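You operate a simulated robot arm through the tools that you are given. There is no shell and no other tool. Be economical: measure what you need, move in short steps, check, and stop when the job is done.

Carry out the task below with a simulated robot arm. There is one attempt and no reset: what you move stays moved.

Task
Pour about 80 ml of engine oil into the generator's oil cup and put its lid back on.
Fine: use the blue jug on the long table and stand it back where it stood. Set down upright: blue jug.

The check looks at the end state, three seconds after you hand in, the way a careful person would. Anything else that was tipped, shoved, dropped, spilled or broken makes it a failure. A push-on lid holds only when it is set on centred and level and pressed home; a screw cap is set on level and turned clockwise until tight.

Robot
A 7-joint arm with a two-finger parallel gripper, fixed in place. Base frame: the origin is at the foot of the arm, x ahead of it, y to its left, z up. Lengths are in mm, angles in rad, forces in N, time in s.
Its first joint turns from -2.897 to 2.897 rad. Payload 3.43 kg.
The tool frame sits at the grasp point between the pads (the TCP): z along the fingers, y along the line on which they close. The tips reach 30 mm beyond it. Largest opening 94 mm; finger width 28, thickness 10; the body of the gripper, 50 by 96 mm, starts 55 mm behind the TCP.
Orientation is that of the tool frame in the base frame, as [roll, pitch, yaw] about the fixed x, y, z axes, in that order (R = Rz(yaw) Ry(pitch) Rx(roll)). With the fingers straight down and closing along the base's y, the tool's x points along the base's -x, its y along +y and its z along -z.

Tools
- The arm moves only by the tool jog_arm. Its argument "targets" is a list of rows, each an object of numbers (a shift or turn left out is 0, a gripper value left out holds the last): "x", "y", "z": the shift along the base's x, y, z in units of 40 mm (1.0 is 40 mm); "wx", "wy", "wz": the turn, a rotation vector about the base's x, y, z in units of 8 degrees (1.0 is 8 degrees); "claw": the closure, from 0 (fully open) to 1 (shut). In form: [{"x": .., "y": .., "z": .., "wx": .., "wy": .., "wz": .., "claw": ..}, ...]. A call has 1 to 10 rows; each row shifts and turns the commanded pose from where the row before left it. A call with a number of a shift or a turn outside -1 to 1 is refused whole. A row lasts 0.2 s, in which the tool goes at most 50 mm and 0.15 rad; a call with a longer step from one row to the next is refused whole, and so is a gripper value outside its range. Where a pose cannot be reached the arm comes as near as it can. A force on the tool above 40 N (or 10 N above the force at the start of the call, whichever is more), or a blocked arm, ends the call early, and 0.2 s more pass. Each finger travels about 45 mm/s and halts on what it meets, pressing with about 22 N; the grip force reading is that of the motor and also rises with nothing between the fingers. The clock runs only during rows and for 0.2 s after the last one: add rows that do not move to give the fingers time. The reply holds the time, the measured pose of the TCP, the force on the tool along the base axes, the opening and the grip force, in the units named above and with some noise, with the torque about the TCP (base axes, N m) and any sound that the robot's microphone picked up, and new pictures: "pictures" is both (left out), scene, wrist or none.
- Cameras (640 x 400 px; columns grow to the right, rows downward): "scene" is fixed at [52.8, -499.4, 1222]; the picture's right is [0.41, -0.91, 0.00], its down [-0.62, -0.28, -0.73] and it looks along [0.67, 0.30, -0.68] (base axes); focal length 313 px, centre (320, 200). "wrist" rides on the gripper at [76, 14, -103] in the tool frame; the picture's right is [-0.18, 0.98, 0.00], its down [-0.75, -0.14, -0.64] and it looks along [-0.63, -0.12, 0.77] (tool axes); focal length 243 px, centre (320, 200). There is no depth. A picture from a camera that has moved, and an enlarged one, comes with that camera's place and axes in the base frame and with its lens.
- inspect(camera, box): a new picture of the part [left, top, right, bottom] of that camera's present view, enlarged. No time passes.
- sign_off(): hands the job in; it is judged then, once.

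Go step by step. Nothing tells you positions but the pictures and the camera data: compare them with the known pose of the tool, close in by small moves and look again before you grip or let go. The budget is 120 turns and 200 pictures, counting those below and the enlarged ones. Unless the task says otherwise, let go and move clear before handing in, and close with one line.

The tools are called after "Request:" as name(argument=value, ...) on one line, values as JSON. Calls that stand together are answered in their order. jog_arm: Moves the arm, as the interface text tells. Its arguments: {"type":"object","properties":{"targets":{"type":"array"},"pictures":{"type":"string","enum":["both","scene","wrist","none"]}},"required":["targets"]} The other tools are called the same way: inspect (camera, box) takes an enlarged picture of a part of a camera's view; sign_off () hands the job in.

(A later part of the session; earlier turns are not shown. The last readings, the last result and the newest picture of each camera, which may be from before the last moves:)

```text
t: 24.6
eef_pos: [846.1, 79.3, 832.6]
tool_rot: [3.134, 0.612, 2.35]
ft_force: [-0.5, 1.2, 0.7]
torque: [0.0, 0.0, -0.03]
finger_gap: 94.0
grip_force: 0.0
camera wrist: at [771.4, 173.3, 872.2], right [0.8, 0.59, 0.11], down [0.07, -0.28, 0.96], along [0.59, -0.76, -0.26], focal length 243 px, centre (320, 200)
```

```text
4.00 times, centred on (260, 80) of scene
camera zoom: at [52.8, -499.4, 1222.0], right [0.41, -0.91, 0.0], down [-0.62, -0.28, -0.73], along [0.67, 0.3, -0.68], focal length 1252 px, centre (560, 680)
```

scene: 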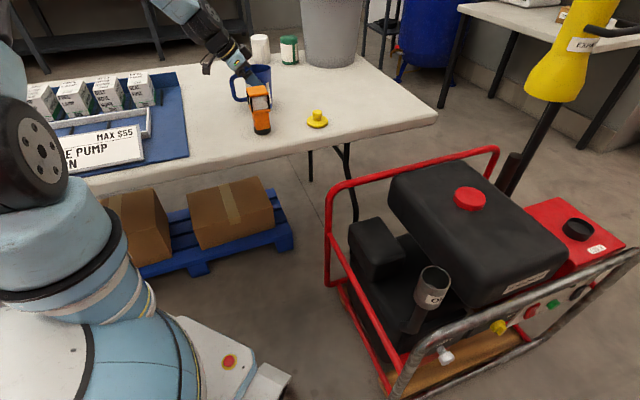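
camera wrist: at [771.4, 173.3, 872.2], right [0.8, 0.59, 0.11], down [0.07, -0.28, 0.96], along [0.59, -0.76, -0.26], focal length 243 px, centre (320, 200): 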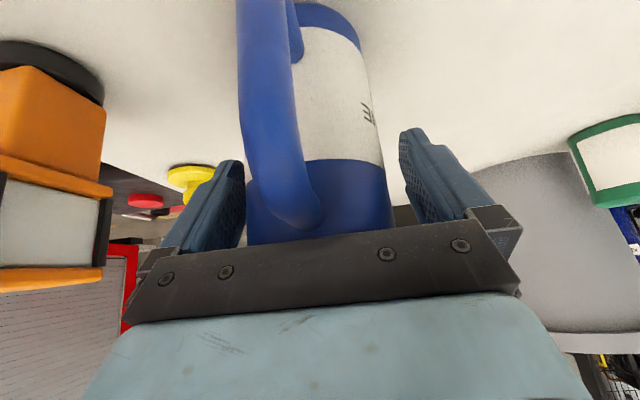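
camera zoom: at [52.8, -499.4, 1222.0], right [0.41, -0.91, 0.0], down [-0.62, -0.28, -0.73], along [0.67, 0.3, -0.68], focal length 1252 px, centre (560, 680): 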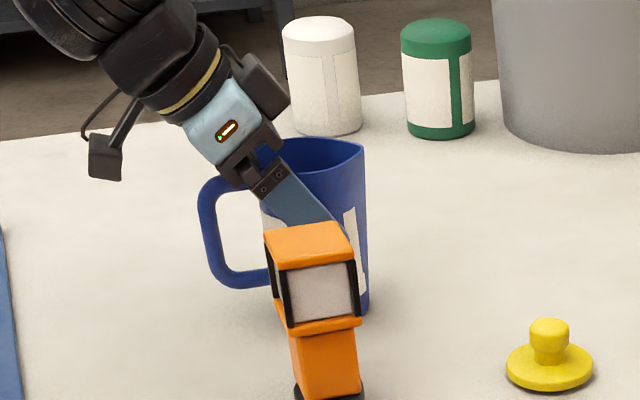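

No contact forces. Closing on the jug body.

Request:
jog_arm(targets=[{"claw": 0.15}, {"claw": 0.3}, {"claw": 1}, {"claw": 1}, {"claw": 1}])

Request:
inspect(camera="scene", box=[200, 30, 320, 130])

```text
t: 25.8
eef_pos: [847.0, 78.1, 832.2]
tool_rot: [3.134, 0.614, 2.35]
ft_force: [-0.3, -1.5, 1.6]
torque: [-0.02, -0.01, 0.01]
finger_gap: 78.5
grip_force: 22.1
camera wrist: at [771.4, 173.2, 872.2], right [0.8, 0.59, 0.11], down [0.07, -0.28, 0.96], along [0.59, -0.76, -0.26], focal length 243 px, centre (320, 200)
```

scene: 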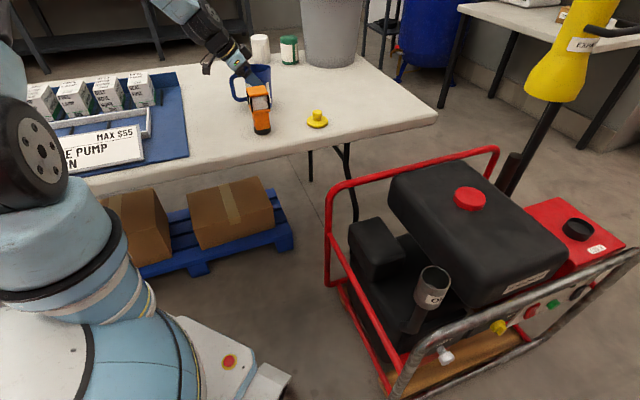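
wrist: 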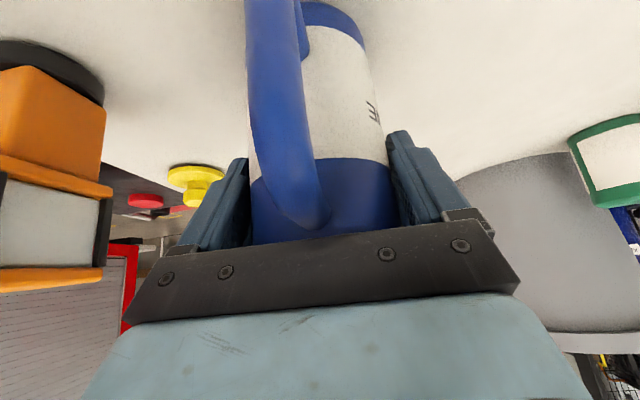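

```text
4.00 times, centred on (260, 80) of scene
camera zoom: at [52.8, -499.4, 1222.0], right [0.41, -0.91, 0.0], down [-0.62, -0.28, -0.73], along [0.67, 0.3, -0.68], focal length 1252 px, centre (560, 680)
```

zoom: 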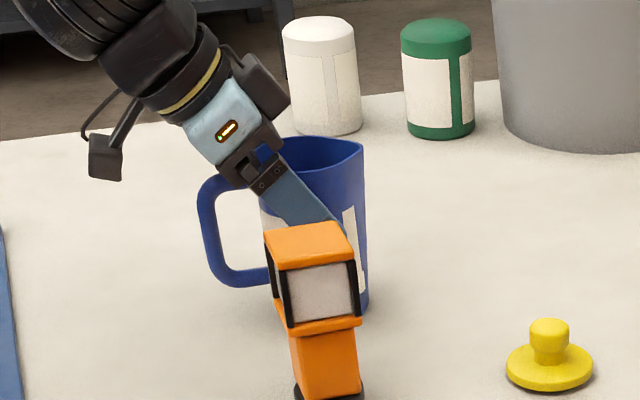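

Gripped at 78.5 mm. Lifting gently and checking the weight.

Request:
jog_arm(targets=[{"z": 0.1}, {"z": 0.3}, {"z": 0.6}, {"z": 0.8}, {"z": 0.8}, {}, {}])

Request:
jog_arm(targets=[{}, {}], pictures="none")

Request:
jog_arm(targets=[{}, {}], pictures="none")

Request:
jog_arm(targets=[{}, {}], pictures="none")

Request:
inspect(camera="scene", box=[200, 10, 320, 130])

```text
t: 27.4
eef_pos: [845.0, 76.7, 934.4]
tool_rot: [3.136, 0.613, 2.352]
ft_force: [-0.1, 0.3, -2.5]
torque: [0.02, -0.01, 0.0]
finger_gap: 78.6
grip_force: 22.2
camera wrist: at [769.9, 172.6, 975.3], right [0.8, 0.59, 0.11], down [0.07, -0.28, 0.96], along [0.59, -0.76, -0.26], focal length 243 px, centre (320, 200)
```

scene: 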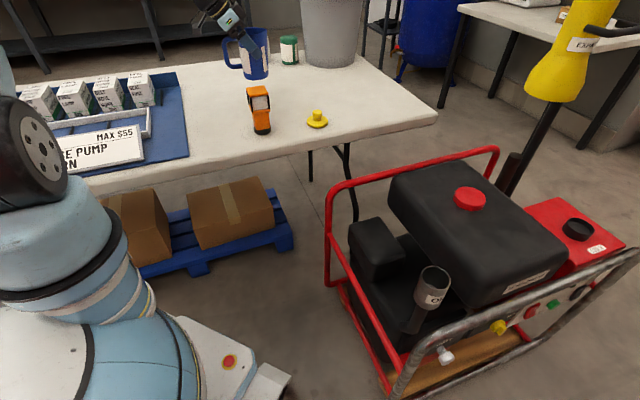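
wrist: 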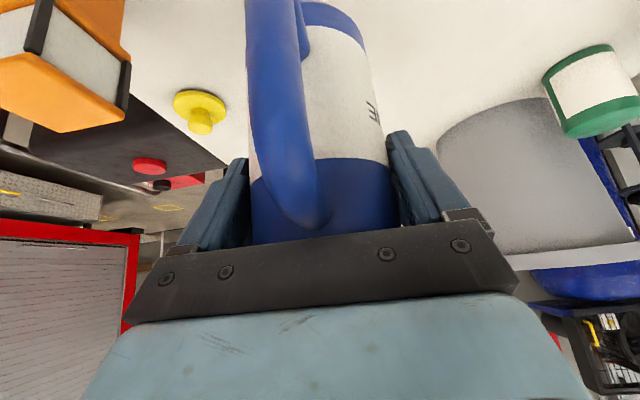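

```text
t: 28.0
eef_pos: [844.7, 77.5, 934.1]
tool_rot: [3.133, 0.611, 2.353]
ft_force: [-1.4, -0.5, -2.4]
torque: [0.01, 0.01, 0.0]
finger_gap: 79.0
grip_force: 21.7
```

```text
t: 28.6
eef_pos: [845.4, 77.5, 935.2]
tool_rot: [3.133, 0.612, 2.35]
ft_force: [-0.3, 1.1, -2.5]
torque: [0.02, 0.02, 0.06]
finger_gap: 78.7
grip_force: 21.7
```

```text
t: 29.2
eef_pos: [844.1, 78.6, 934.9]
tool_rot: [3.135, 0.613, 2.351]
ft_force: [0.5, 0.0, -2.1]
torque: [0.02, 0.01, 0.0]
finger_gap: 78.9
grip_force: 22.3
```

```text
3.33 times, centred on (260, 70) of scene
camera zoom: at [52.8, -499.4, 1222.0], right [0.41, -0.91, 0.0], down [-0.62, -0.28, -0.73], along [0.67, 0.3, -0.68], focal length 1043 px, centre (520, 633)
```

zoom: 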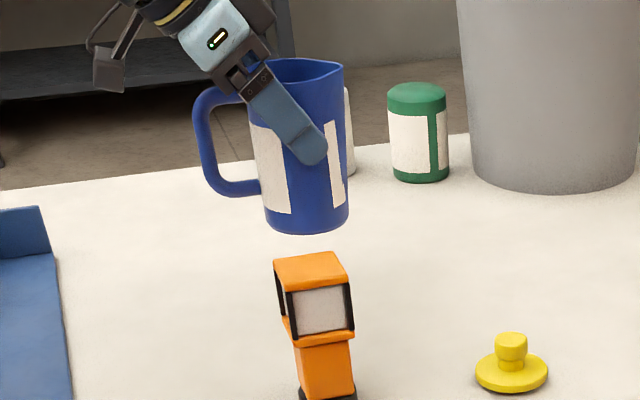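

Jug holds well, about 2.4 N with oil. I'll raise it, then carry it upright toward the cup, yawing -45° so the spout faces -y.

Request:
jog_arm(targets=[{"z": 0.4}, {"z": 0.7}, {"z": 0.5, "x": -0.2, "y": -0.3, "wz": -0.2}, {"x": -0.4, "y": -0.6, "wz": -0.3}, {"x": -0.5, "y": -0.8, "wz": -0.32}, {"x": -0.5, "y": -0.82, "wz": -0.32}, {"x": -0.5, "y": -0.82, "wz": -0.32}, {"x": -0.5, "y": -0.82, "wz": -0.32}, {"x": -0.5, "y": -0.82, "wz": -0.32}, {"x": -0.5, "y": -0.82, "wz": -0.32}], pictures="scene")

```text
t: 31.4
eef_pos: [700.5, -151.4, 998.2]
tool_rot: [3.133, 0.616, 2.013]
ft_force: [0.0, 1.1, -3.9]
torque: [-0.06, -0.03, 0.02]
finger_gap: 78.8
grip_force: 21.9
```

scene: 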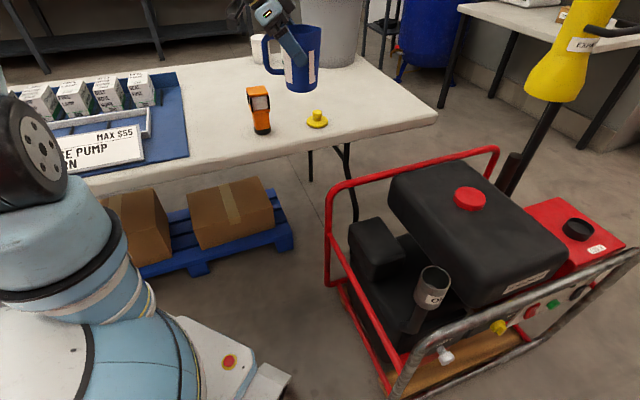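

Request:
jog_arm(targets=[{"x": -0.5, "y": -0.82, "wz": -0.32}, {"x": -0.5, "y": -0.82, "wz": -0.32}, {"x": -0.5, "y": -0.82, "wz": -0.32}, {"x": -0.5, "y": -0.82, "wz": -0.32}, {"x": -0.5, "y": -0.82, "wz": -0.32}, {"x": -0.5, "y": -0.82, "wz": -0.32}, {"x": -0.5, "y": -0.82, "wz": -0.32}, {"x": -0.5, "y": -0.82, "wz": -0.32}, {"x": -0.5, "y": -0.8, "wz": -0.32}, {"x": -0.4, "y": -0.6, "wz": -0.32}], pictures="none")

Request:
jog_arm(targets=[{"x": -0.2, "y": -0.3}, {"z": -0.4}, {"z": -0.8}, {"z": -0.8}, {"z": -0.8}, {"z": -0.8}, {"z": -0.4}, {}])

```text
t: 33.6
eef_pos: [509.6, -473.7, 1000.1]
tool_rot: [3.134, 0.615, 1.566]
ft_force: [-0.1, -0.8, -3.2]
torque: [0.01, -0.03, -0.01]
finger_gap: 79.0
grip_force: 21.7
```

```text
t: 35.4
eef_pos: [499.7, -483.3, 838.9]
tool_rot: [3.134, 0.614, 1.566]
ft_force: [0.3, 0.5, -3.0]
torque: [0.01, 0.03, 0.01]
finger_gap: 78.9
grip_force: 21.8
camera wrist: at [514.3, -362.4, 879.1], right [0.98, -0.15, 0.11], down [-0.15, -0.25, 0.96], along [-0.12, -0.96, -0.26], focal length 243 px, centre (320, 200)
```

scene: 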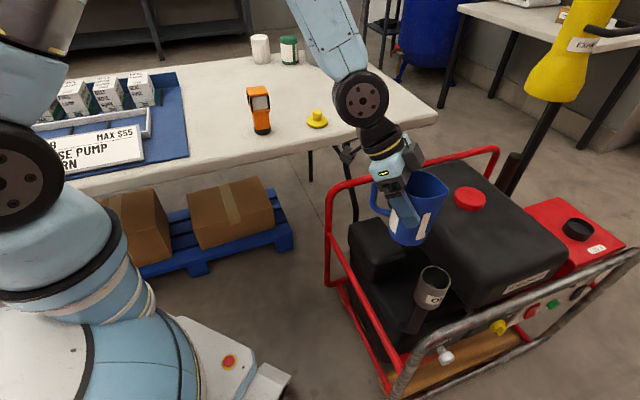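
wrist: 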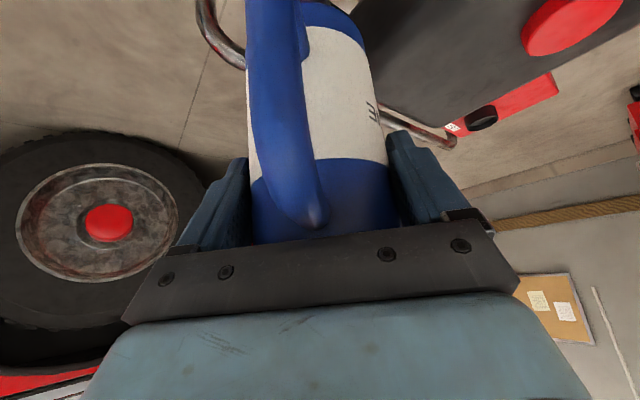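

Jug is above the generator. I'll take several weight readings here as a baseline and look close.

Request:
jog_arm(targets=[{}], pictures="none")

Request:
jog_arm(targets=[{}], pictures="none")

Request:
jog_arm(targets=[{}], pictures="none")

Request:
jog_arm(targets=[{}], pictures="none")

Request:
jog_arm(targets=[{}], pictures="none")

Request:
jog_arm(targets=[{}], pictures="none")

Request:
inspect(camera="scene", box=[350, 150, 490, 310])

```text
t: 35.8
eef_pos: [499.5, -482.7, 839.3]
tool_rot: [3.135, 0.614, 1.568]
ft_force: [-0.6, 0.2, -2.9]
torque: [-0.01, 0.02, 0.0]
finger_gap: 78.7
grip_force: 21.9
```

```text
t: 36.2
eef_pos: [499.0, -483.3, 839.2]
tool_rot: [3.136, 0.613, 1.568]
ft_force: [0.5, 0.4, -3.8]
torque: [0.0, 0.0, 0.0]
finger_gap: 78.7
grip_force: 21.4
```

```text
t: 36.6
eef_pos: [500.8, -483.5, 839.1]
tool_rot: [3.134, 0.612, 1.567]
ft_force: [-0.1, -0.3, -2.2]
torque: [0.01, 0.03, 0.01]
finger_gap: 78.8
grip_force: 22.0
```

```text
t: 37.0
eef_pos: [500.1, -483.1, 838.1]
tool_rot: [3.132, 0.613, 1.567]
ft_force: [-0.1, 0.0, -1.3]
torque: [0.04, 0.02, 0.0]
finger_gap: 78.5
grip_force: 21.9
```

```text
t: 37.4
eef_pos: [499.8, -482.8, 839.4]
tool_rot: [3.136, 0.613, 1.566]
ft_force: [-1.2, -0.7, -3.3]
torque: [-0.02, 0.0, 0.02]
finger_gap: 78.7
grip_force: 21.8
```

```text
t: 37.8
eef_pos: [500.4, -481.5, 839.3]
tool_rot: [3.135, 0.612, 1.567]
ft_force: [0.6, -0.4, -2.5]
torque: [0.02, 0.01, 0.01]
finger_gap: 79.1
grip_force: 22.1
```

```text
2.50 times, centred on (420, 230) of scene
camera zoom: at [52.8, -499.4, 1222.0], right [0.41, -0.91, 0.0], down [-0.62, -0.28, -0.73], along [0.67, 0.3, -0.68], focal length 782 px, centre (70, 125)
```

zoom: 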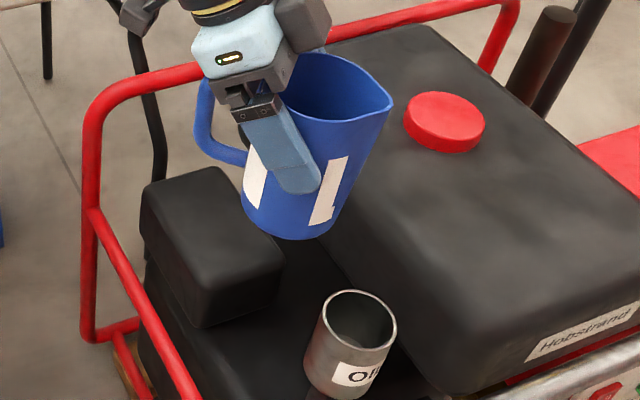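

Force noise is about ±0.7 N, so I'll judge the volume mainly by the level in the cup. Now tilting to 50° (below pour angle) while moving the spout over the cup.

Request:
jog_arm(targets=[{"wx": 1, "x": -0.075, "y": -0.1, "z": -0.3}, {"wx": 1, "x": -0.075, "y": -0.1, "z": -0.3}, {"wx": 1, "x": -0.075, "y": -0.1, "z": -0.3}, {"wx": 1, "x": -0.075, "y": -0.1, "z": -0.3}, {"wx": 1, "x": -0.075, "y": -0.1, "z": -0.3}, {"wx": 1, "x": -0.075, "y": -0.1, "z": -0.3}, {}, {}])

Request:
inspect(camera="scene", box=[350, 170, 490, 320])

```text
t: 39.6
eef_pos: [482.2, -507.9, 766.4]
tool_rot: [3.138, -0.224, 1.567]
ft_force: [0.1, 0.3, -1.9]
torque: [-0.1, 0.0, 0.0]
finger_gap: 79.0
grip_force: 22.2
camera wrist: at [496.4, -457.6, 883.9], right [0.98, -0.18, -0.04], down [-0.15, -0.88, 0.46], along [-0.12, -0.44, -0.89], focal length 243 px, centre (320, 200)
```

scene: 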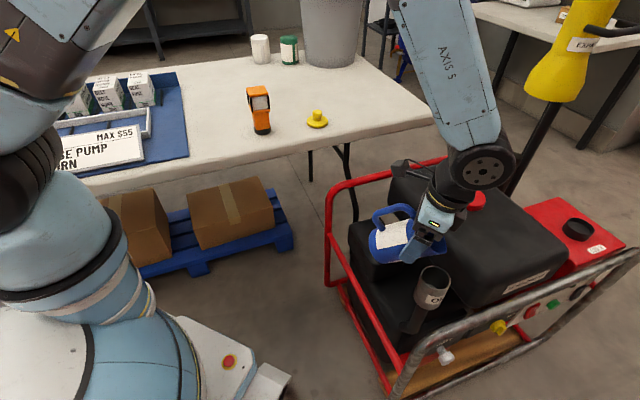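
wrist: 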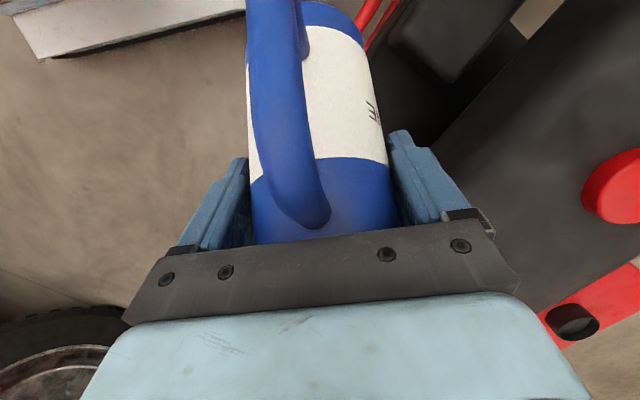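

```text
2.67 times, centred on (420, 245) of scene
camera zoom: at [52.8, -499.4, 1222.0], right [0.41, -0.91, 0.0], down [-0.62, -0.28, -0.73], along [0.67, 0.3, -0.68], focal length 835 px, centre (53, 80)
```

zoom: 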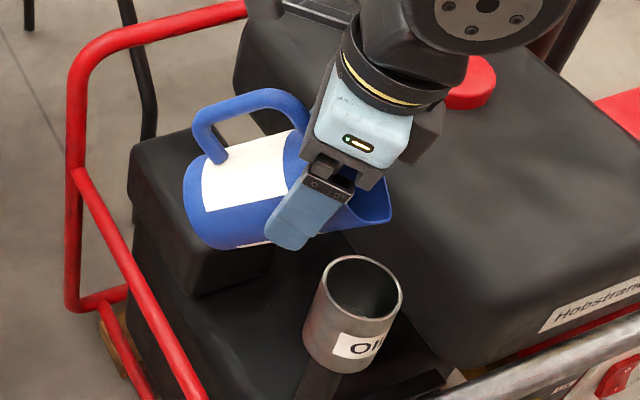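

Spout tip tracks my model: about (488, -566, 747), right over the cup centre. Lowering to ~30 mm above the rim with tilt up to 58°.

Request:
jog_arm(targets=[{"x": -0.1, "z": -0.5}, {"z": -0.45, "y": -0.06}, {"wx": 0.6, "y": -0.06}, {"wx": 0.6, "y": -0.06}, {}, {}], pictures="scene")

Request:
inspect(camera="scene", box=[370, 210, 490, 310])

```text
t: 41.0
eef_pos: [477.3, -516.1, 728.8]
tool_rot: [3.138, -0.393, 1.568]
ft_force: [-0.3, 0.3, -2.4]
torque: [-0.07, -0.02, 0.02]
finger_gap: 78.8
grip_force: 21.9
```

scene: 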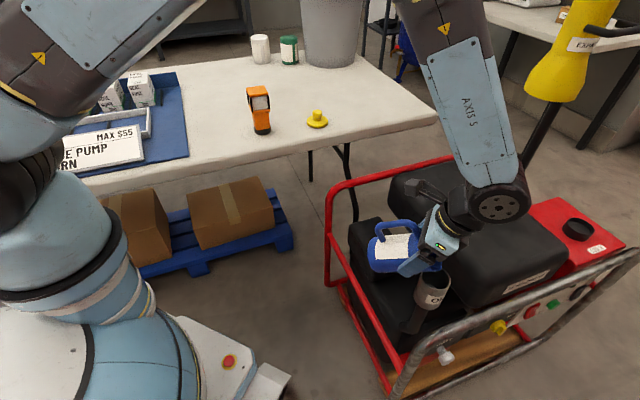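

```text
4.00 times, centred on (430, 260) of scene
camera zoom: at [52.8, -499.4, 1222.0], right [0.41, -0.91, 0.0], down [-0.62, -0.28, -0.73], along [0.67, 0.3, -0.68], focal length 1252 px, centre (-120, -40)
```

zoom: 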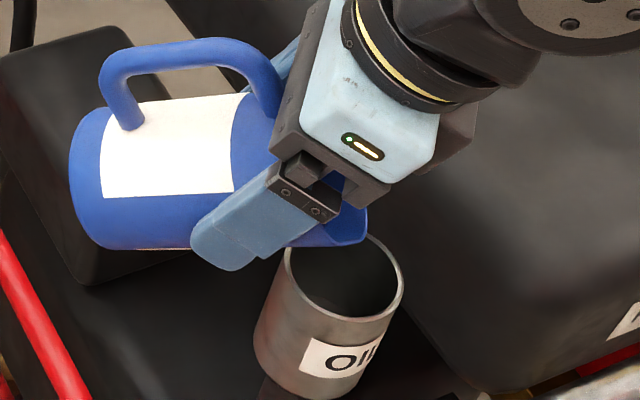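

Spout is over the cup centre, no flow yet. Tilting on in small steps.

Request:
jog_arm(targets=[{"wx": 0.5}, {}, {}], pictures="none")

Request:
inspect(camera="scene", box=[390, 220, 490, 310])

```text
t: 41.8
eef_pos: [476.9, -515.7, 729.9]
tool_rot: [3.138, -0.463, 1.569]
ft_force: [-0.1, 0.6, -2.2]
torque: [-0.1, 0.0, -0.03]
finger_gap: 78.6
grip_force: 22.3
```

```text
4.44 times, centred on (440, 265) of scene
camera zoom: at [52.8, -499.4, 1222.0], right [0.41, -0.91, 0.0], down [-0.62, -0.28, -0.73], along [0.67, 0.3, -0.68], focal length 1391 px, centre (-213, -89)
```

zoom: 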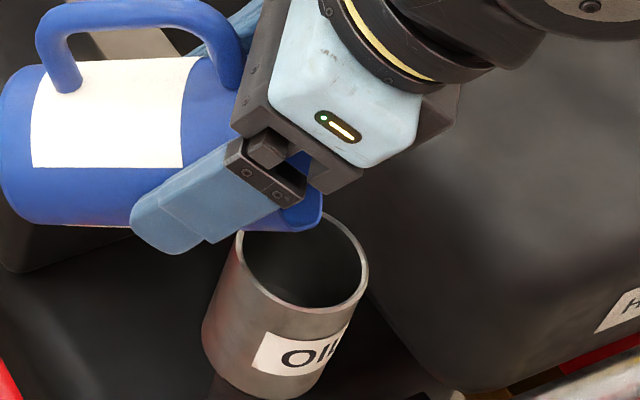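

Request:
jog_arm(targets=[{"wx": 0.5}, {}, {}], pictures="none")

Request:
inspect(camera="scene", box=[390, 220, 490, 310])

```text
t: 42.6
eef_pos: [477.0, -515.5, 730.2]
tool_rot: [3.139, -0.533, 1.567]
ft_force: [0.0, 0.2, -2.8]
torque: [-0.08, 0.02, 0.0]
finger_gap: 79.0
grip_force: 21.8
```

```text
4.44 times, centred on (440, 265) of scene
camera zoom: at [52.8, -499.4, 1222.0], right [0.41, -0.91, 0.0], down [-0.62, -0.28, -0.73], along [0.67, 0.3, -0.68], focal length 1391 px, centre (-213, -89)
```

zoom: 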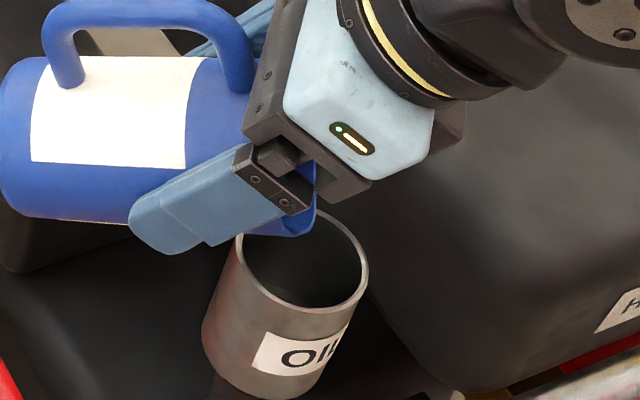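

Request:
jog_arm(targets=[{"wx": 0.4}, {}, {}], pictures="none")

Request:
inspect(camera="scene", box=[390, 220, 490, 310])

```text
t: 43.4
eef_pos: [476.2, -515.7, 731.0]
tool_rot: [3.139, -0.588, 1.566]
ft_force: [-0.5, 0.9, -2.7]
torque: [-0.05, 0.05, 0.02]
finger_gap: 79.0
grip_force: 21.9
```

```text
4.44 times, centred on (440, 265) of scene
camera zoom: at [52.8, -499.4, 1222.0], right [0.41, -0.91, 0.0], down [-0.62, -0.28, -0.73], along [0.67, 0.3, -0.68], focal length 1391 px, centre (-213, -89)
```

zoom: 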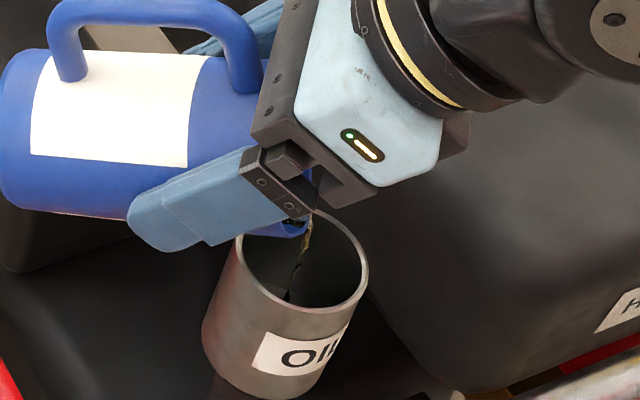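

Oil starts flowing at ~69°, the stream is falling inside the cup. I'll let it run in short intervals and watch.

Request:
jog_arm(targets=[{}, {}, {}], pictures="none")

Request:
inspect(camera="scene", box=[410, 240, 470, 310])

```text
t: 44.2
eef_pos: [477.3, -514.4, 731.7]
tool_rot: [3.14, -0.587, 1.567]
ft_force: [0.0, 1.1, -2.2]
torque: [-0.11, -0.01, -0.01]
finger_gap: 78.9
grip_force: 21.6
```

```text
5.71 times, centred on (440, 275) of scene
camera zoom: at [52.8, -499.4, 1222.0], right [0.41, -0.91, 0.0], down [-0.62, -0.28, -0.73], along [0.67, 0.3, -0.68], focal length 1788 px, centre (-366, -229)
```

zoom: 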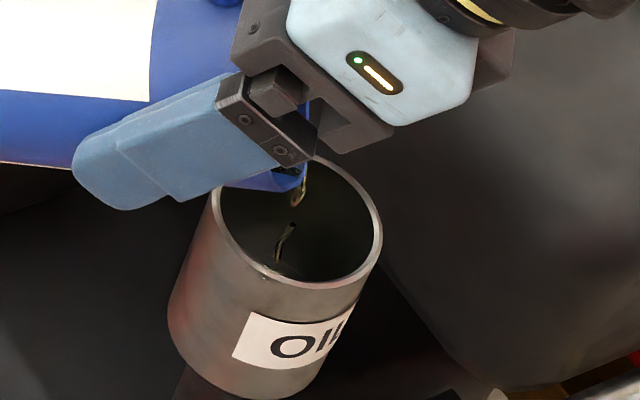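

Request:
jog_arm(targets=[{"wx": 0.4, "x": 0.1, "y": -0.1}, {}, {}, {}], pictures="none")

Request:
inspect(camera="scene", box=[410, 240, 470, 310])

```text
t: 45.2
eef_pos: [479.3, -519.2, 731.4]
tool_rot: [3.141, -0.644, 1.567]
ft_force: [0.3, 0.2, -1.9]
torque: [-0.1, 0.0, -0.02]
finger_gap: 78.8
grip_force: 21.4
```

```text
5.71 times, centred on (440, 275) of scene
camera zoom: at [52.8, -499.4, 1222.0], right [0.41, -0.91, 0.0], down [-0.62, -0.28, -0.73], along [0.67, 0.3, -0.68], focal length 1788 px, centre (-366, -229)
```

zoom: 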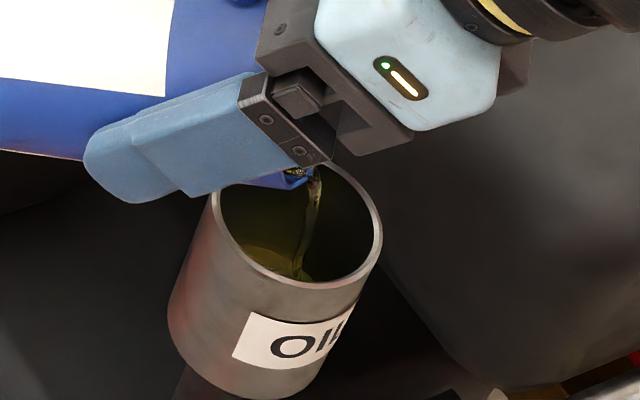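

Oil is visible at the cup bottom. By my projection 80 ml means the surface's far edge near row ~205 in this zoom (floor ≈ 248, rim ≈ 154). Continuing.

Request:
jog_arm(targets=[{}, {}, {}, {}, {}], pictures="none")

Request:
inspect(camera="scene", box=[410, 240, 470, 310])

```text
t: 46.4
eef_pos: [479.6, -520.0, 731.0]
tool_rot: [3.14, -0.642, 1.566]
ft_force: [-0.5, 0.0, -2.2]
torque: [-0.06, 0.0, -0.03]
finger_gap: 78.8
grip_force: 22.4
```

```text
5.71 times, centred on (440, 275) of scene
camera zoom: at [52.8, -499.4, 1222.0], right [0.41, -0.91, 0.0], down [-0.62, -0.28, -0.73], along [0.67, 0.3, -0.68], focal length 1788 px, centre (-366, -229)
```

zoom: 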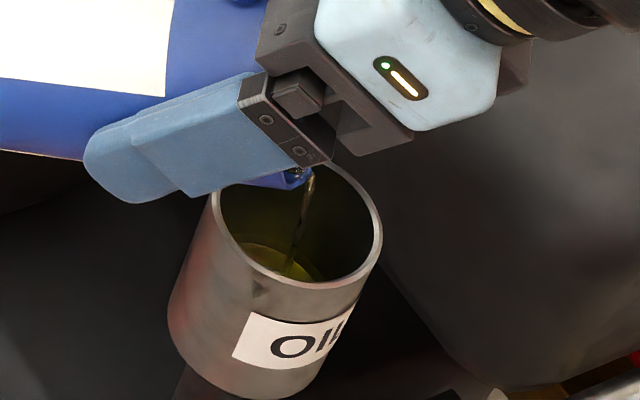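

Request:
jog_arm(targets=[{"wx": 0.4, "y": -0.03}, {}, {}, {}, {}], pictures="none")

Request:
inspect(camera="scene", box=[410, 240, 470, 310])

```text
t: 47.6
eef_pos: [481.3, -520.5, 730.2]
tool_rot: [3.141, -0.701, 1.565]
ft_force: [0.3, -0.1, -1.4]
torque: [-0.03, 0.01, 0.0]
finger_gap: 78.7
grip_force: 21.6
```

```text
5.71 times, centred on (440, 275) of scene
camera zoom: at [52.8, -499.4, 1222.0], right [0.41, -0.91, 0.0], down [-0.62, -0.28, -0.73], along [0.67, 0.3, -0.68], focal length 1788 px, centre (-366, -229)
```

zoom: 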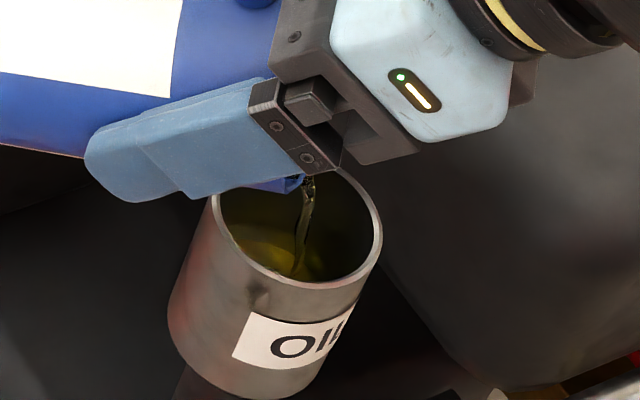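

Request:
inspect(camera="scene", box=[428, 266, 452, 294])

Request:
jog_arm(targets=[{}, {}, {}, {}, {}], pictures="wrist")

Request:
inspect(camera="scene", box=[410, 240, 470, 310])

```text
14.29 times, centred on (440, 280) of scene
camera zoom: at [52.8, -499.4, 1222.0], right [0.41, -0.91, 0.0], down [-0.62, -0.28, -0.73], along [0.67, 0.3, -0.68], focal length 4471 px, centre (-1394, -943)
```

zoom: 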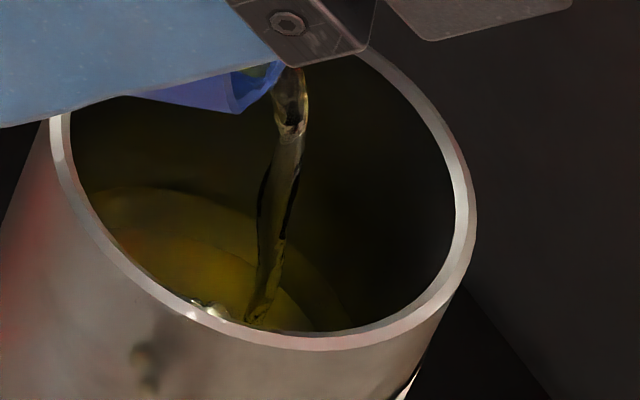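

```text
t: 48.8
eef_pos: [481.1, -520.3, 730.5]
tool_rot: [3.14, -0.699, 1.564]
ft_force: [-0.5, -0.7, -2.3]
torque: [-0.05, -0.04, -0.01]
finger_gap: 78.6
grip_force: 21.6
camera wrist: at [494.8, -529.0, 858.4], right [0.98, -0.15, -0.12], down [-0.15, -0.99, 0.01], along [-0.12, 0.01, -0.99], focal length 243 px, centre (320, 200)
```

wrist: 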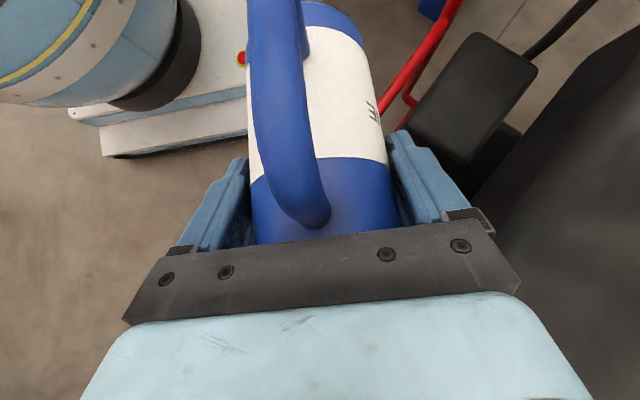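

```text
5.71 times, centred on (440, 275) of scene
camera zoom: at [52.8, -499.4, 1222.0], right [0.41, -0.91, 0.0], down [-0.62, -0.28, -0.73], along [0.67, 0.3, -0.68], focal length 1788 px, centre (-366, -229)
```

zoom: 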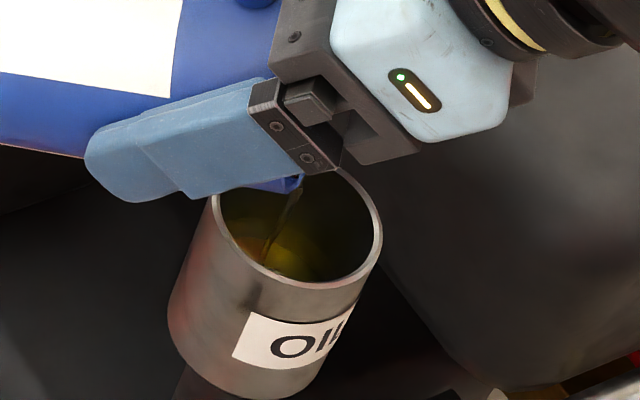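

Request:
inspect(camera="scene", box=[428, 266, 452, 294])

```text
14.29 times, centred on (440, 280) of scene
camera zoom: at [52.8, -499.4, 1222.0], right [0.41, -0.91, 0.0], down [-0.62, -0.28, -0.73], along [0.67, 0.3, -0.68], focal length 4471 px, centre (-1394, -943)
```

zoom: 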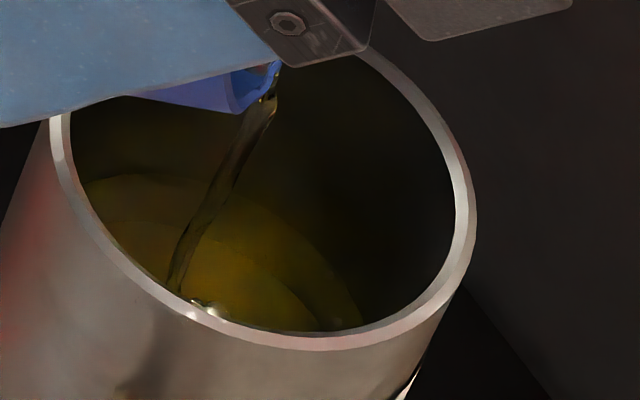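

Level ≈ 616 mm (about 50 ml). Continuing with a little more tilt and re-centring the spout.

Request:
jog_arm(targets=[{"wx": 0.5, "x": 0.12, "y": -0.08}, {}, {}, {}], pictures="none")

Request:
inspect(camera="scene", box=[428, 266, 452, 294])

```text
t: 49.8
eef_pos: [483.7, -523.5, 730.4]
tool_rot: [3.14, -0.769, 1.565]
ft_force: [0.1, -0.2, -2.2]
torque: [-0.07, 0.01, -0.04]
finger_gap: 79.1
grip_force: 22.2
```

```text
14.29 times, centred on (440, 280) of scene
camera zoom: at [52.8, -499.4, 1222.0], right [0.41, -0.91, 0.0], down [-0.62, -0.28, -0.73], along [0.67, 0.3, -0.68], focal length 4471 px, centre (-1394, -943)
```

zoom: 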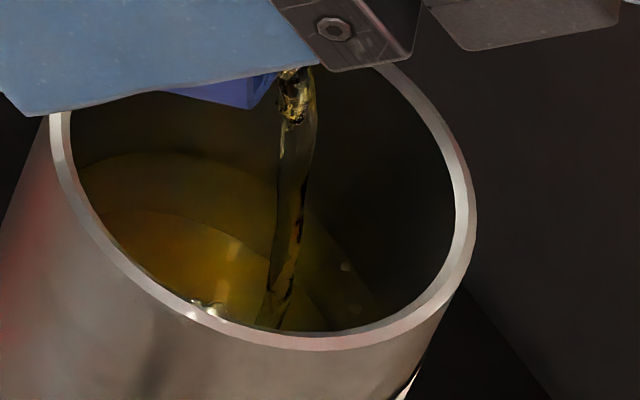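

Level ≈ 622 (roughly 65–70 ml). A brief hold, then rotating back while keeping the spout over the cup.

Request:
jog_arm(targets=[{}, {"wx": -1, "y": 0.08}, {"wx": -1, "y": 0.08}, {"wx": -1, "y": 0.08}, {}, {}], pictures="none")

Request:
inspect(camera="scene", box=[428, 266, 452, 294])

Request:
inspect(camera="scene", box=[390, 220, 490, 310])

```text
t: 51.2
eef_pos: [483.5, -514.4, 729.0]
tool_rot: [3.139, -0.349, 1.567]
ft_force: [0.1, 0.2, -2.2]
torque: [-0.1, 0.0, -0.04]
finger_gap: 78.8
grip_force: 21.3
```

```text
14.29 times, centred on (440, 280) of scene
camera zoom: at [52.8, -499.4, 1222.0], right [0.41, -0.91, 0.0], down [-0.62, -0.28, -0.73], along [0.67, 0.3, -0.68], focal length 4471 px, centre (-1394, -943)
```

zoom: 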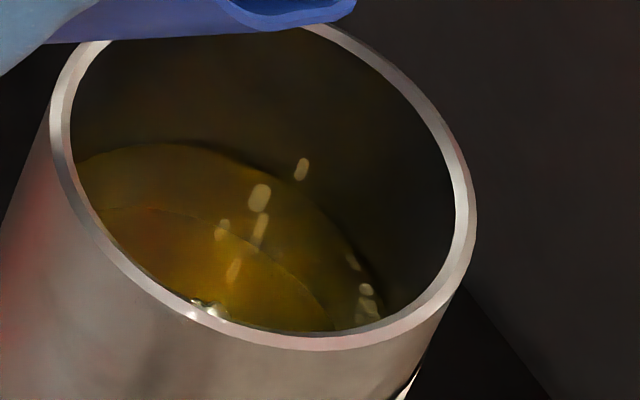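

```text
4.44 times, centred on (440, 265) of scene
camera zoom: at [52.8, -499.4, 1222.0], right [0.41, -0.91, 0.0], down [-0.62, -0.28, -0.73], along [0.67, 0.3, -0.68], focal length 1391 px, centre (-213, -89)
```

zoom: 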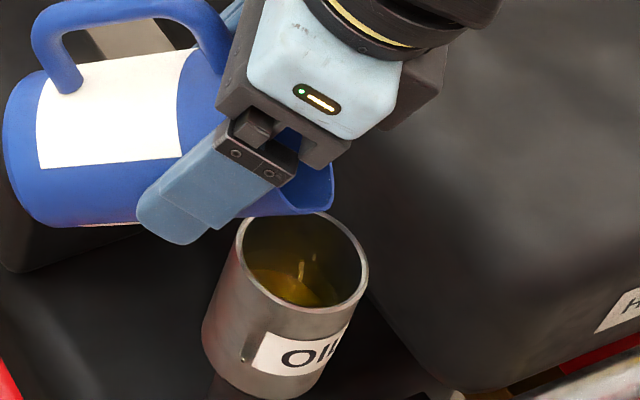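

The view is clear: level ≈ 627, floor ≈ 598, inner radius ≈ 27 → about 65 ml. I'll pour a short second portion of ~13 ml.

Request:
jog_arm(targets=[{"wx": 1, "y": -0.08}, {"wx": 1, "y": -0.08}, {"wx": 1, "y": -0.08}, {}, {}, {}, {"wx": -1, "y": 0.08}, {"wx": -1, "y": 0.08}, {"wx": -1, "y": 0.08}, {}], pictures="none")

Request:
inspect(camera="scene", box=[428, 266, 452, 294])

```text
t: 53.4
eef_pos: [484.2, -516.1, 730.3]
tool_rot: [3.138, -0.349, 1.567]
ft_force: [0.1, -0.7, -1.4]
torque: [-0.05, -0.01, 0.01]
finger_gap: 78.8
grip_force: 21.6
```

```text
14.29 times, centred on (440, 280) of scene
camera zoom: at [52.8, -499.4, 1222.0], right [0.41, -0.91, 0.0], down [-0.62, -0.28, -0.73], along [0.67, 0.3, -0.68], focal length 4471 px, centre (-1394, -943)
```

zoom: 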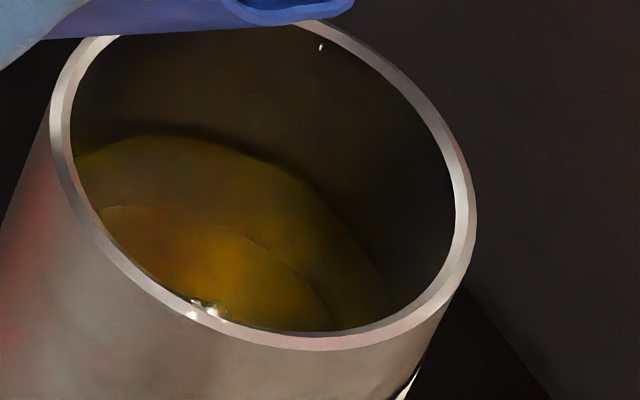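

About 72 ml. One more similar portion, slightly longer.

Request:
jog_arm(targets=[{"wx": 1, "y": -0.08}, {"wx": 1, "y": -0.08}, {"wx": 1, "y": -0.08}, {"wx": 0.2}, {}, {}, {"wx": -1, "y": 0.08}, {"wx": -1, "y": 0.08}, {"wx": -1, "y": 0.08}, {"wx": -0.2}], pictures="none")

Request:
jog_arm(targets=[{}, {}, {}], pictures="none")

Request:
inspect(camera="scene", box=[428, 266, 452, 294])

```text
t: 55.6
eef_pos: [484.1, -514.5, 731.2]
tool_rot: [3.138, -0.35, 1.567]
ft_force: [0.4, -0.9, -1.6]
torque: [-0.05, 0.0, 0.03]
finger_gap: 78.7
grip_force: 21.7
```

```text
t: 56.4
eef_pos: [484.6, -514.1, 729.5]
tool_rot: [3.138, -0.352, 1.568]
ft_force: [-0.1, -0.3, -0.9]
torque: [-0.06, -0.04, 0.01]
finger_gap: 78.8
grip_force: 21.9
```

```text
14.29 times, centred on (440, 280) of scene
camera zoom: at [52.8, -499.4, 1222.0], right [0.41, -0.91, 0.0], down [-0.62, -0.28, -0.73], along [0.67, 0.3, -0.68], focal length 4471 px, centre (-1394, -943)
```

zoom: 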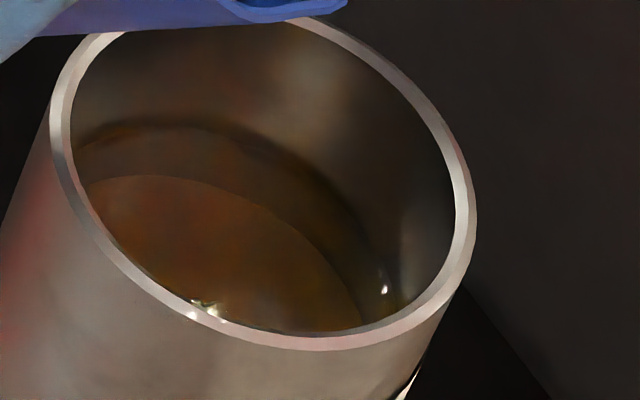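

The rendering changed as it settled, so I'll bring the jug upright over the cup, back away a little, and look at the level unobstructed.

Request:
jog_arm(targets=[{"wx": -1, "z": 0.2}, {"wx": -1, "z": 0.3}, {"wx": -1, "z": 0.4}, {"wx": -1, "z": 0.4}, {"wx": -1, "z": 0.4}, {"wx": -1, "z": 0.4}, {"wx": -0.9, "z": 0.4}, {}, {}, {}], pictures="scene")

Request:
inspect(camera="scene", box=[428, 266, 452, 294])

```text
t: 58.6
eef_pos: [483.1, -513.2, 830.7]
tool_rot: [3.136, 0.614, 1.568]
ft_force: [-0.3, -0.1, -1.5]
torque: [0.0, -0.01, -0.01]
finger_gap: 78.4
grip_force: 22.0
```

scene: 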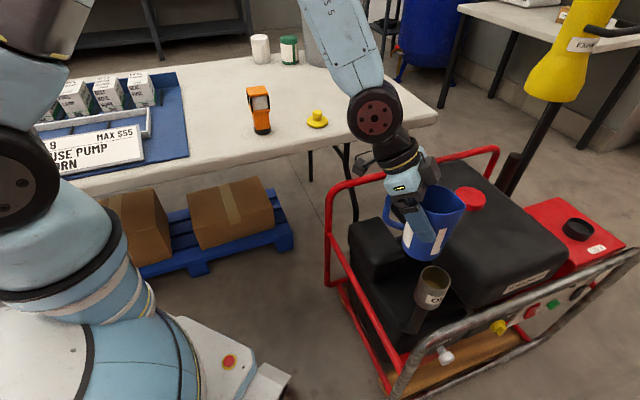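

```text
14.29 times, centred on (440, 280) of scene
camera zoom: at [52.8, -499.4, 1222.0], right [0.41, -0.91, 0.0], down [-0.62, -0.28, -0.73], along [0.67, 0.3, -0.68], focal length 4471 px, centre (-1394, -943)
```

zoom: 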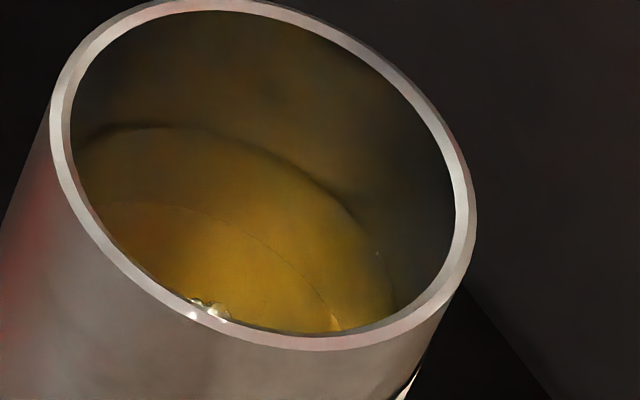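

Surface edge now clear; my estimate is ~73 ml. I'll cross-check with weight by averaging several readings.

Request:
jog_arm(targets=[{}], pictures="none")

Request:
jog_arm(targets=[{}], pictures="none")

Request:
jog_arm(targets=[{}], pictures="none")

Request:
jog_arm(targets=[{}], pictures="none")

Request:
jog_arm(targets=[{}], pictures="none")

Request:
jog_arm(targets=[{}], pictures="none")

Request:
jog_arm(targets=[{}], pictures="none")

Request:
jog_arm(targets=[{}], pictures="none")

Request:
inspect(camera="scene", box=[410, 260, 460, 320])

Request:
inspect(camera="scene", box=[380, 170, 480, 270])

```text
t: 59.0
eef_pos: [484.5, -514.1, 830.9]
tool_rot: [3.134, 0.615, 1.568]
ft_force: [1.1, -0.3, -0.4]
torque: [0.0, -0.01, -0.03]
finger_gap: 78.5
grip_force: 22.1
```

```text
t: 59.4
eef_pos: [483.7, -513.3, 830.9]
tool_rot: [3.136, 0.612, 1.568]
ft_force: [0.8, -0.2, -1.3]
torque: [-0.01, -0.01, -0.01]
finger_gap: 78.9
grip_force: 22.0
```

```text
t: 59.8
eef_pos: [484.5, -514.5, 831.1]
tool_rot: [3.134, 0.614, 1.566]
ft_force: [-0.6, -1.2, -1.4]
torque: [0.03, -0.05, -0.01]
finger_gap: 78.8
grip_force: 21.8
```

```text
t: 60.2
eef_pos: [483.7, -513.8, 829.8]
tool_rot: [3.135, 0.616, 1.565]
ft_force: [-0.5, -0.4, -1.6]
torque: [0.02, -0.02, 0.02]
finger_gap: 78.7
grip_force: 21.5
```

```text
t: 60.6
eef_pos: [484.2, -513.5, 830.1]
tool_rot: [3.135, 0.614, 1.569]
ft_force: [-1.1, -0.4, -1.8]
torque: [0.0, 0.0, 0.03]
finger_gap: 79.0
grip_force: 21.6
```

```text
t: 61.0
eef_pos: [484.1, -513.6, 830.5]
tool_rot: [3.133, 0.614, 1.568]
ft_force: [-0.2, 0.6, -2.2]
torque: [-0.01, -0.01, -0.01]
finger_gap: 78.7
grip_force: 22.2
```

```text
t: 61.4
eef_pos: [483.7, -514.7, 830.9]
tool_rot: [3.133, 0.613, 1.567]
ft_force: [-0.1, -0.6, -1.7]
torque: [-0.03, 0.01, -0.03]
finger_gap: 78.7
grip_force: 21.8
```

```text
t: 61.8
eef_pos: [483.0, -513.7, 829.8]
tool_rot: [3.135, 0.614, 1.567]
ft_force: [0.3, 0.3, -1.7]
torque: [-0.01, 0.02, -0.02]
finger_gap: 78.9
grip_force: 22.1
```

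```text
6.67 times, centred on (435, 290) of scene
camera zoom: at [52.8, -499.4, 1222.0], right [0.41, -0.91, 0.0], down [-0.62, -0.28, -0.73], along [0.67, 0.3, -0.68], focal length 2086 px, centre (-447, -400)
```

zoom: 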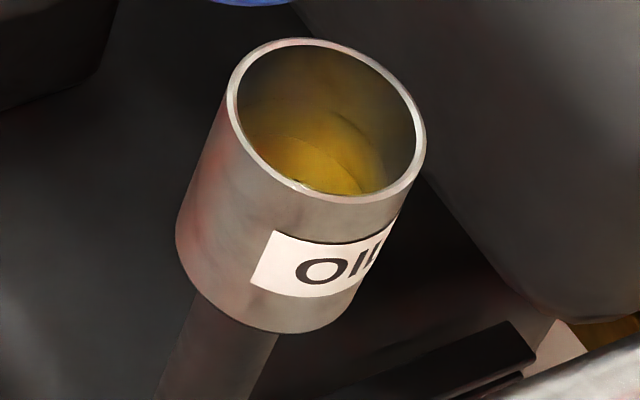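

```text
4.00 times, centred on (430, 220) of scene
camera zoom: at [52.8, -499.4, 1222.0], right [0.41, -0.91, 0.0], down [-0.62, -0.28, -0.73], along [0.67, 0.3, -0.68], focal length 1252 px, centre (-120, 120)
```

zoom: 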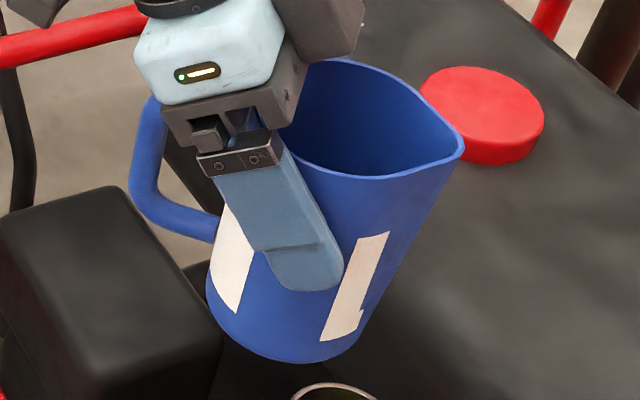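

Consistent estimates (level rise × area, apparent depth) put it near 77–80 ml, so I stop pouring. Now carrying the jug back upright, reversing the route.

Request:
jog_arm(targets=[{"z": 0.5}, {"z": 0.9}, {"z": 0.9}, {"z": 0.9}, {"z": 0.6, "x": 0.2, "y": 0.3, "wz": 0.2}, {"z": 0.3, "x": 0.4, "y": 0.7, "wz": 0.3}, {"x": 0.5, "y": 0.84, "wz": 0.32}, {"x": 0.5, "y": 0.84, "wz": 0.32}, {"x": 0.5, "y": 0.84, "wz": 0.32}, {"x": 0.5, "y": 0.84, "wz": 0.32}], pictures="none")

Request:
jog_arm(targets=[{"x": 0.5, "y": 0.84, "wz": 0.32}, {"x": 0.5, "y": 0.84, "wz": 0.32}, {"x": 0.5, "y": 0.84, "wz": 0.32}, {"x": 0.5, "y": 0.84, "wz": 0.32}, {"x": 0.5, "y": 0.84, "wz": 0.32}, {"x": 0.5, "y": 0.84, "wz": 0.32}, {"x": 0.5, "y": 0.84, "wz": 0.32}, {"x": 0.5, "y": 0.84, "wz": 0.32}, {"x": 0.5, "y": 0.84, "wz": 0.32}, {"x": 0.5, "y": 0.84, "wz": 0.32}], pictures="scene")

```text
t: 64.0
eef_pos: [588.1, -338.3, 994.7]
tool_rot: [3.135, 0.613, 1.815]
ft_force: [-0.7, -0.6, -1.5]
torque: [0.04, 0.03, 0.04]
finger_gap: 78.7
grip_force: 22.2
```

```text
t: 66.2
eef_pos: [789.7, -2.8, 995.7]
tool_rot: [3.133, 0.613, 2.265]
ft_force: [0.1, -0.4, -0.9]
torque: [0.02, 0.0, -0.02]
finger_gap: 78.6
grip_force: 21.8
```

scene: 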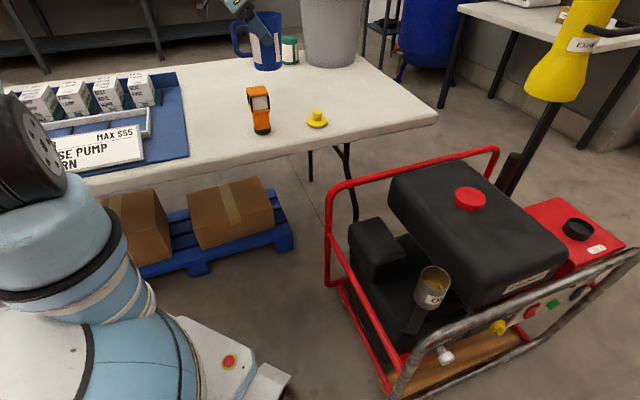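

Request:
jog_arm(targets=[{"x": 0.45, "y": 0.8, "wz": 0.25}, {"x": 0.45, "y": 0.8, "wz": 0.25}, {"x": 0.36, "y": 0.6, "wz": 0.12}, {"z": -0.5}, {"z": -0.9}, {"z": -0.9}, {"z": -0.9}, {"z": -0.4}, {}], pictures="none")

Request:
inspect(camera="scene", box=[200, 30, 320, 130])

```text
t: 68.2
eef_pos: [837.7, 83.5, 850.2]
tool_rot: [3.133, 0.614, 2.349]
ft_force: [-0.9, -0.3, -1.0]
torque: [-0.01, 0.0, -0.02]
finger_gap: 78.7
grip_force: 22.5
```

```text
4.00 times, centred on (260, 80) of scene
camera zoom: at [52.8, -499.4, 1222.0], right [0.41, -0.91, 0.0], down [-0.62, -0.28, -0.73], along [0.67, 0.3, -0.68], focal length 1252 px, centre (560, 680)
```

zoom: 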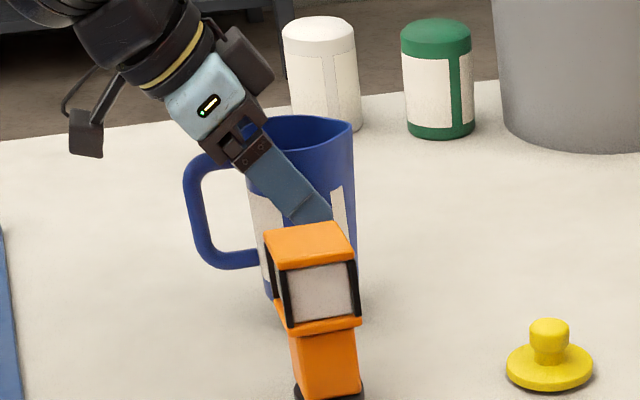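

Matches the original picture position. Lowering gently.

Request:
jog_arm(targets=[{"x": 0.04, "y": 0.02, "z": -0.15}, {"z": -0.15}, {"z": -0.1}, {}], pictures="none")

Request:
inspect(camera="scene", box=[200, 30, 320, 130])

```text
t: 69.2
eef_pos: [841.0, 83.9, 833.5]
tool_rot: [3.133, 0.614, 2.35]
ft_force: [0.4, 0.1, -1.3]
torque: [-0.02, -0.08, 0.04]
finger_gap: 78.7
grip_force: 22.2
```

```text
4.00 times, centred on (260, 80) of scene
camera zoom: at [52.8, -499.4, 1222.0], right [0.41, -0.91, 0.0], down [-0.62, -0.28, -0.73], along [0.67, 0.3, -0.68], focal length 1252 px, centre (560, 680)
```

zoom: 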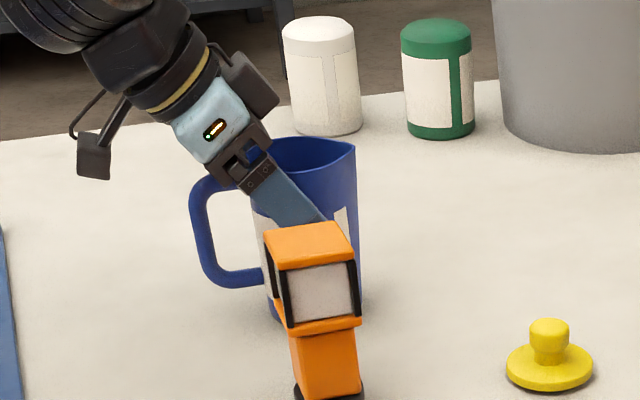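

Request:
jog_arm(targets=[{"z": -0.05, "x": -0.03, "y": 0.03}, {}, {}], pictures="none")

Request:
jog_arm(targets=[{"z": -0.03}, {}, {}], pictures="none")

```text
t: 70.0
eef_pos: [840.5, 85.8, 832.7]
tool_rot: [3.132, 0.614, 2.347]
ft_force: [2.4, -4.2, 15.8]
torque: [-0.02, -0.03, 0.03]
finger_gap: 78.9
grip_force: 22.1
```

```text
t: 70.8
eef_pos: [838.9, 86.1, 830.5]
tool_rot: [3.132, 0.614, 2.349]
ft_force: [2.2, -2.7, 15.3]
torque: [0.1, 0.07, 0.0]
finger_gap: 78.5
grip_force: 22.1
```

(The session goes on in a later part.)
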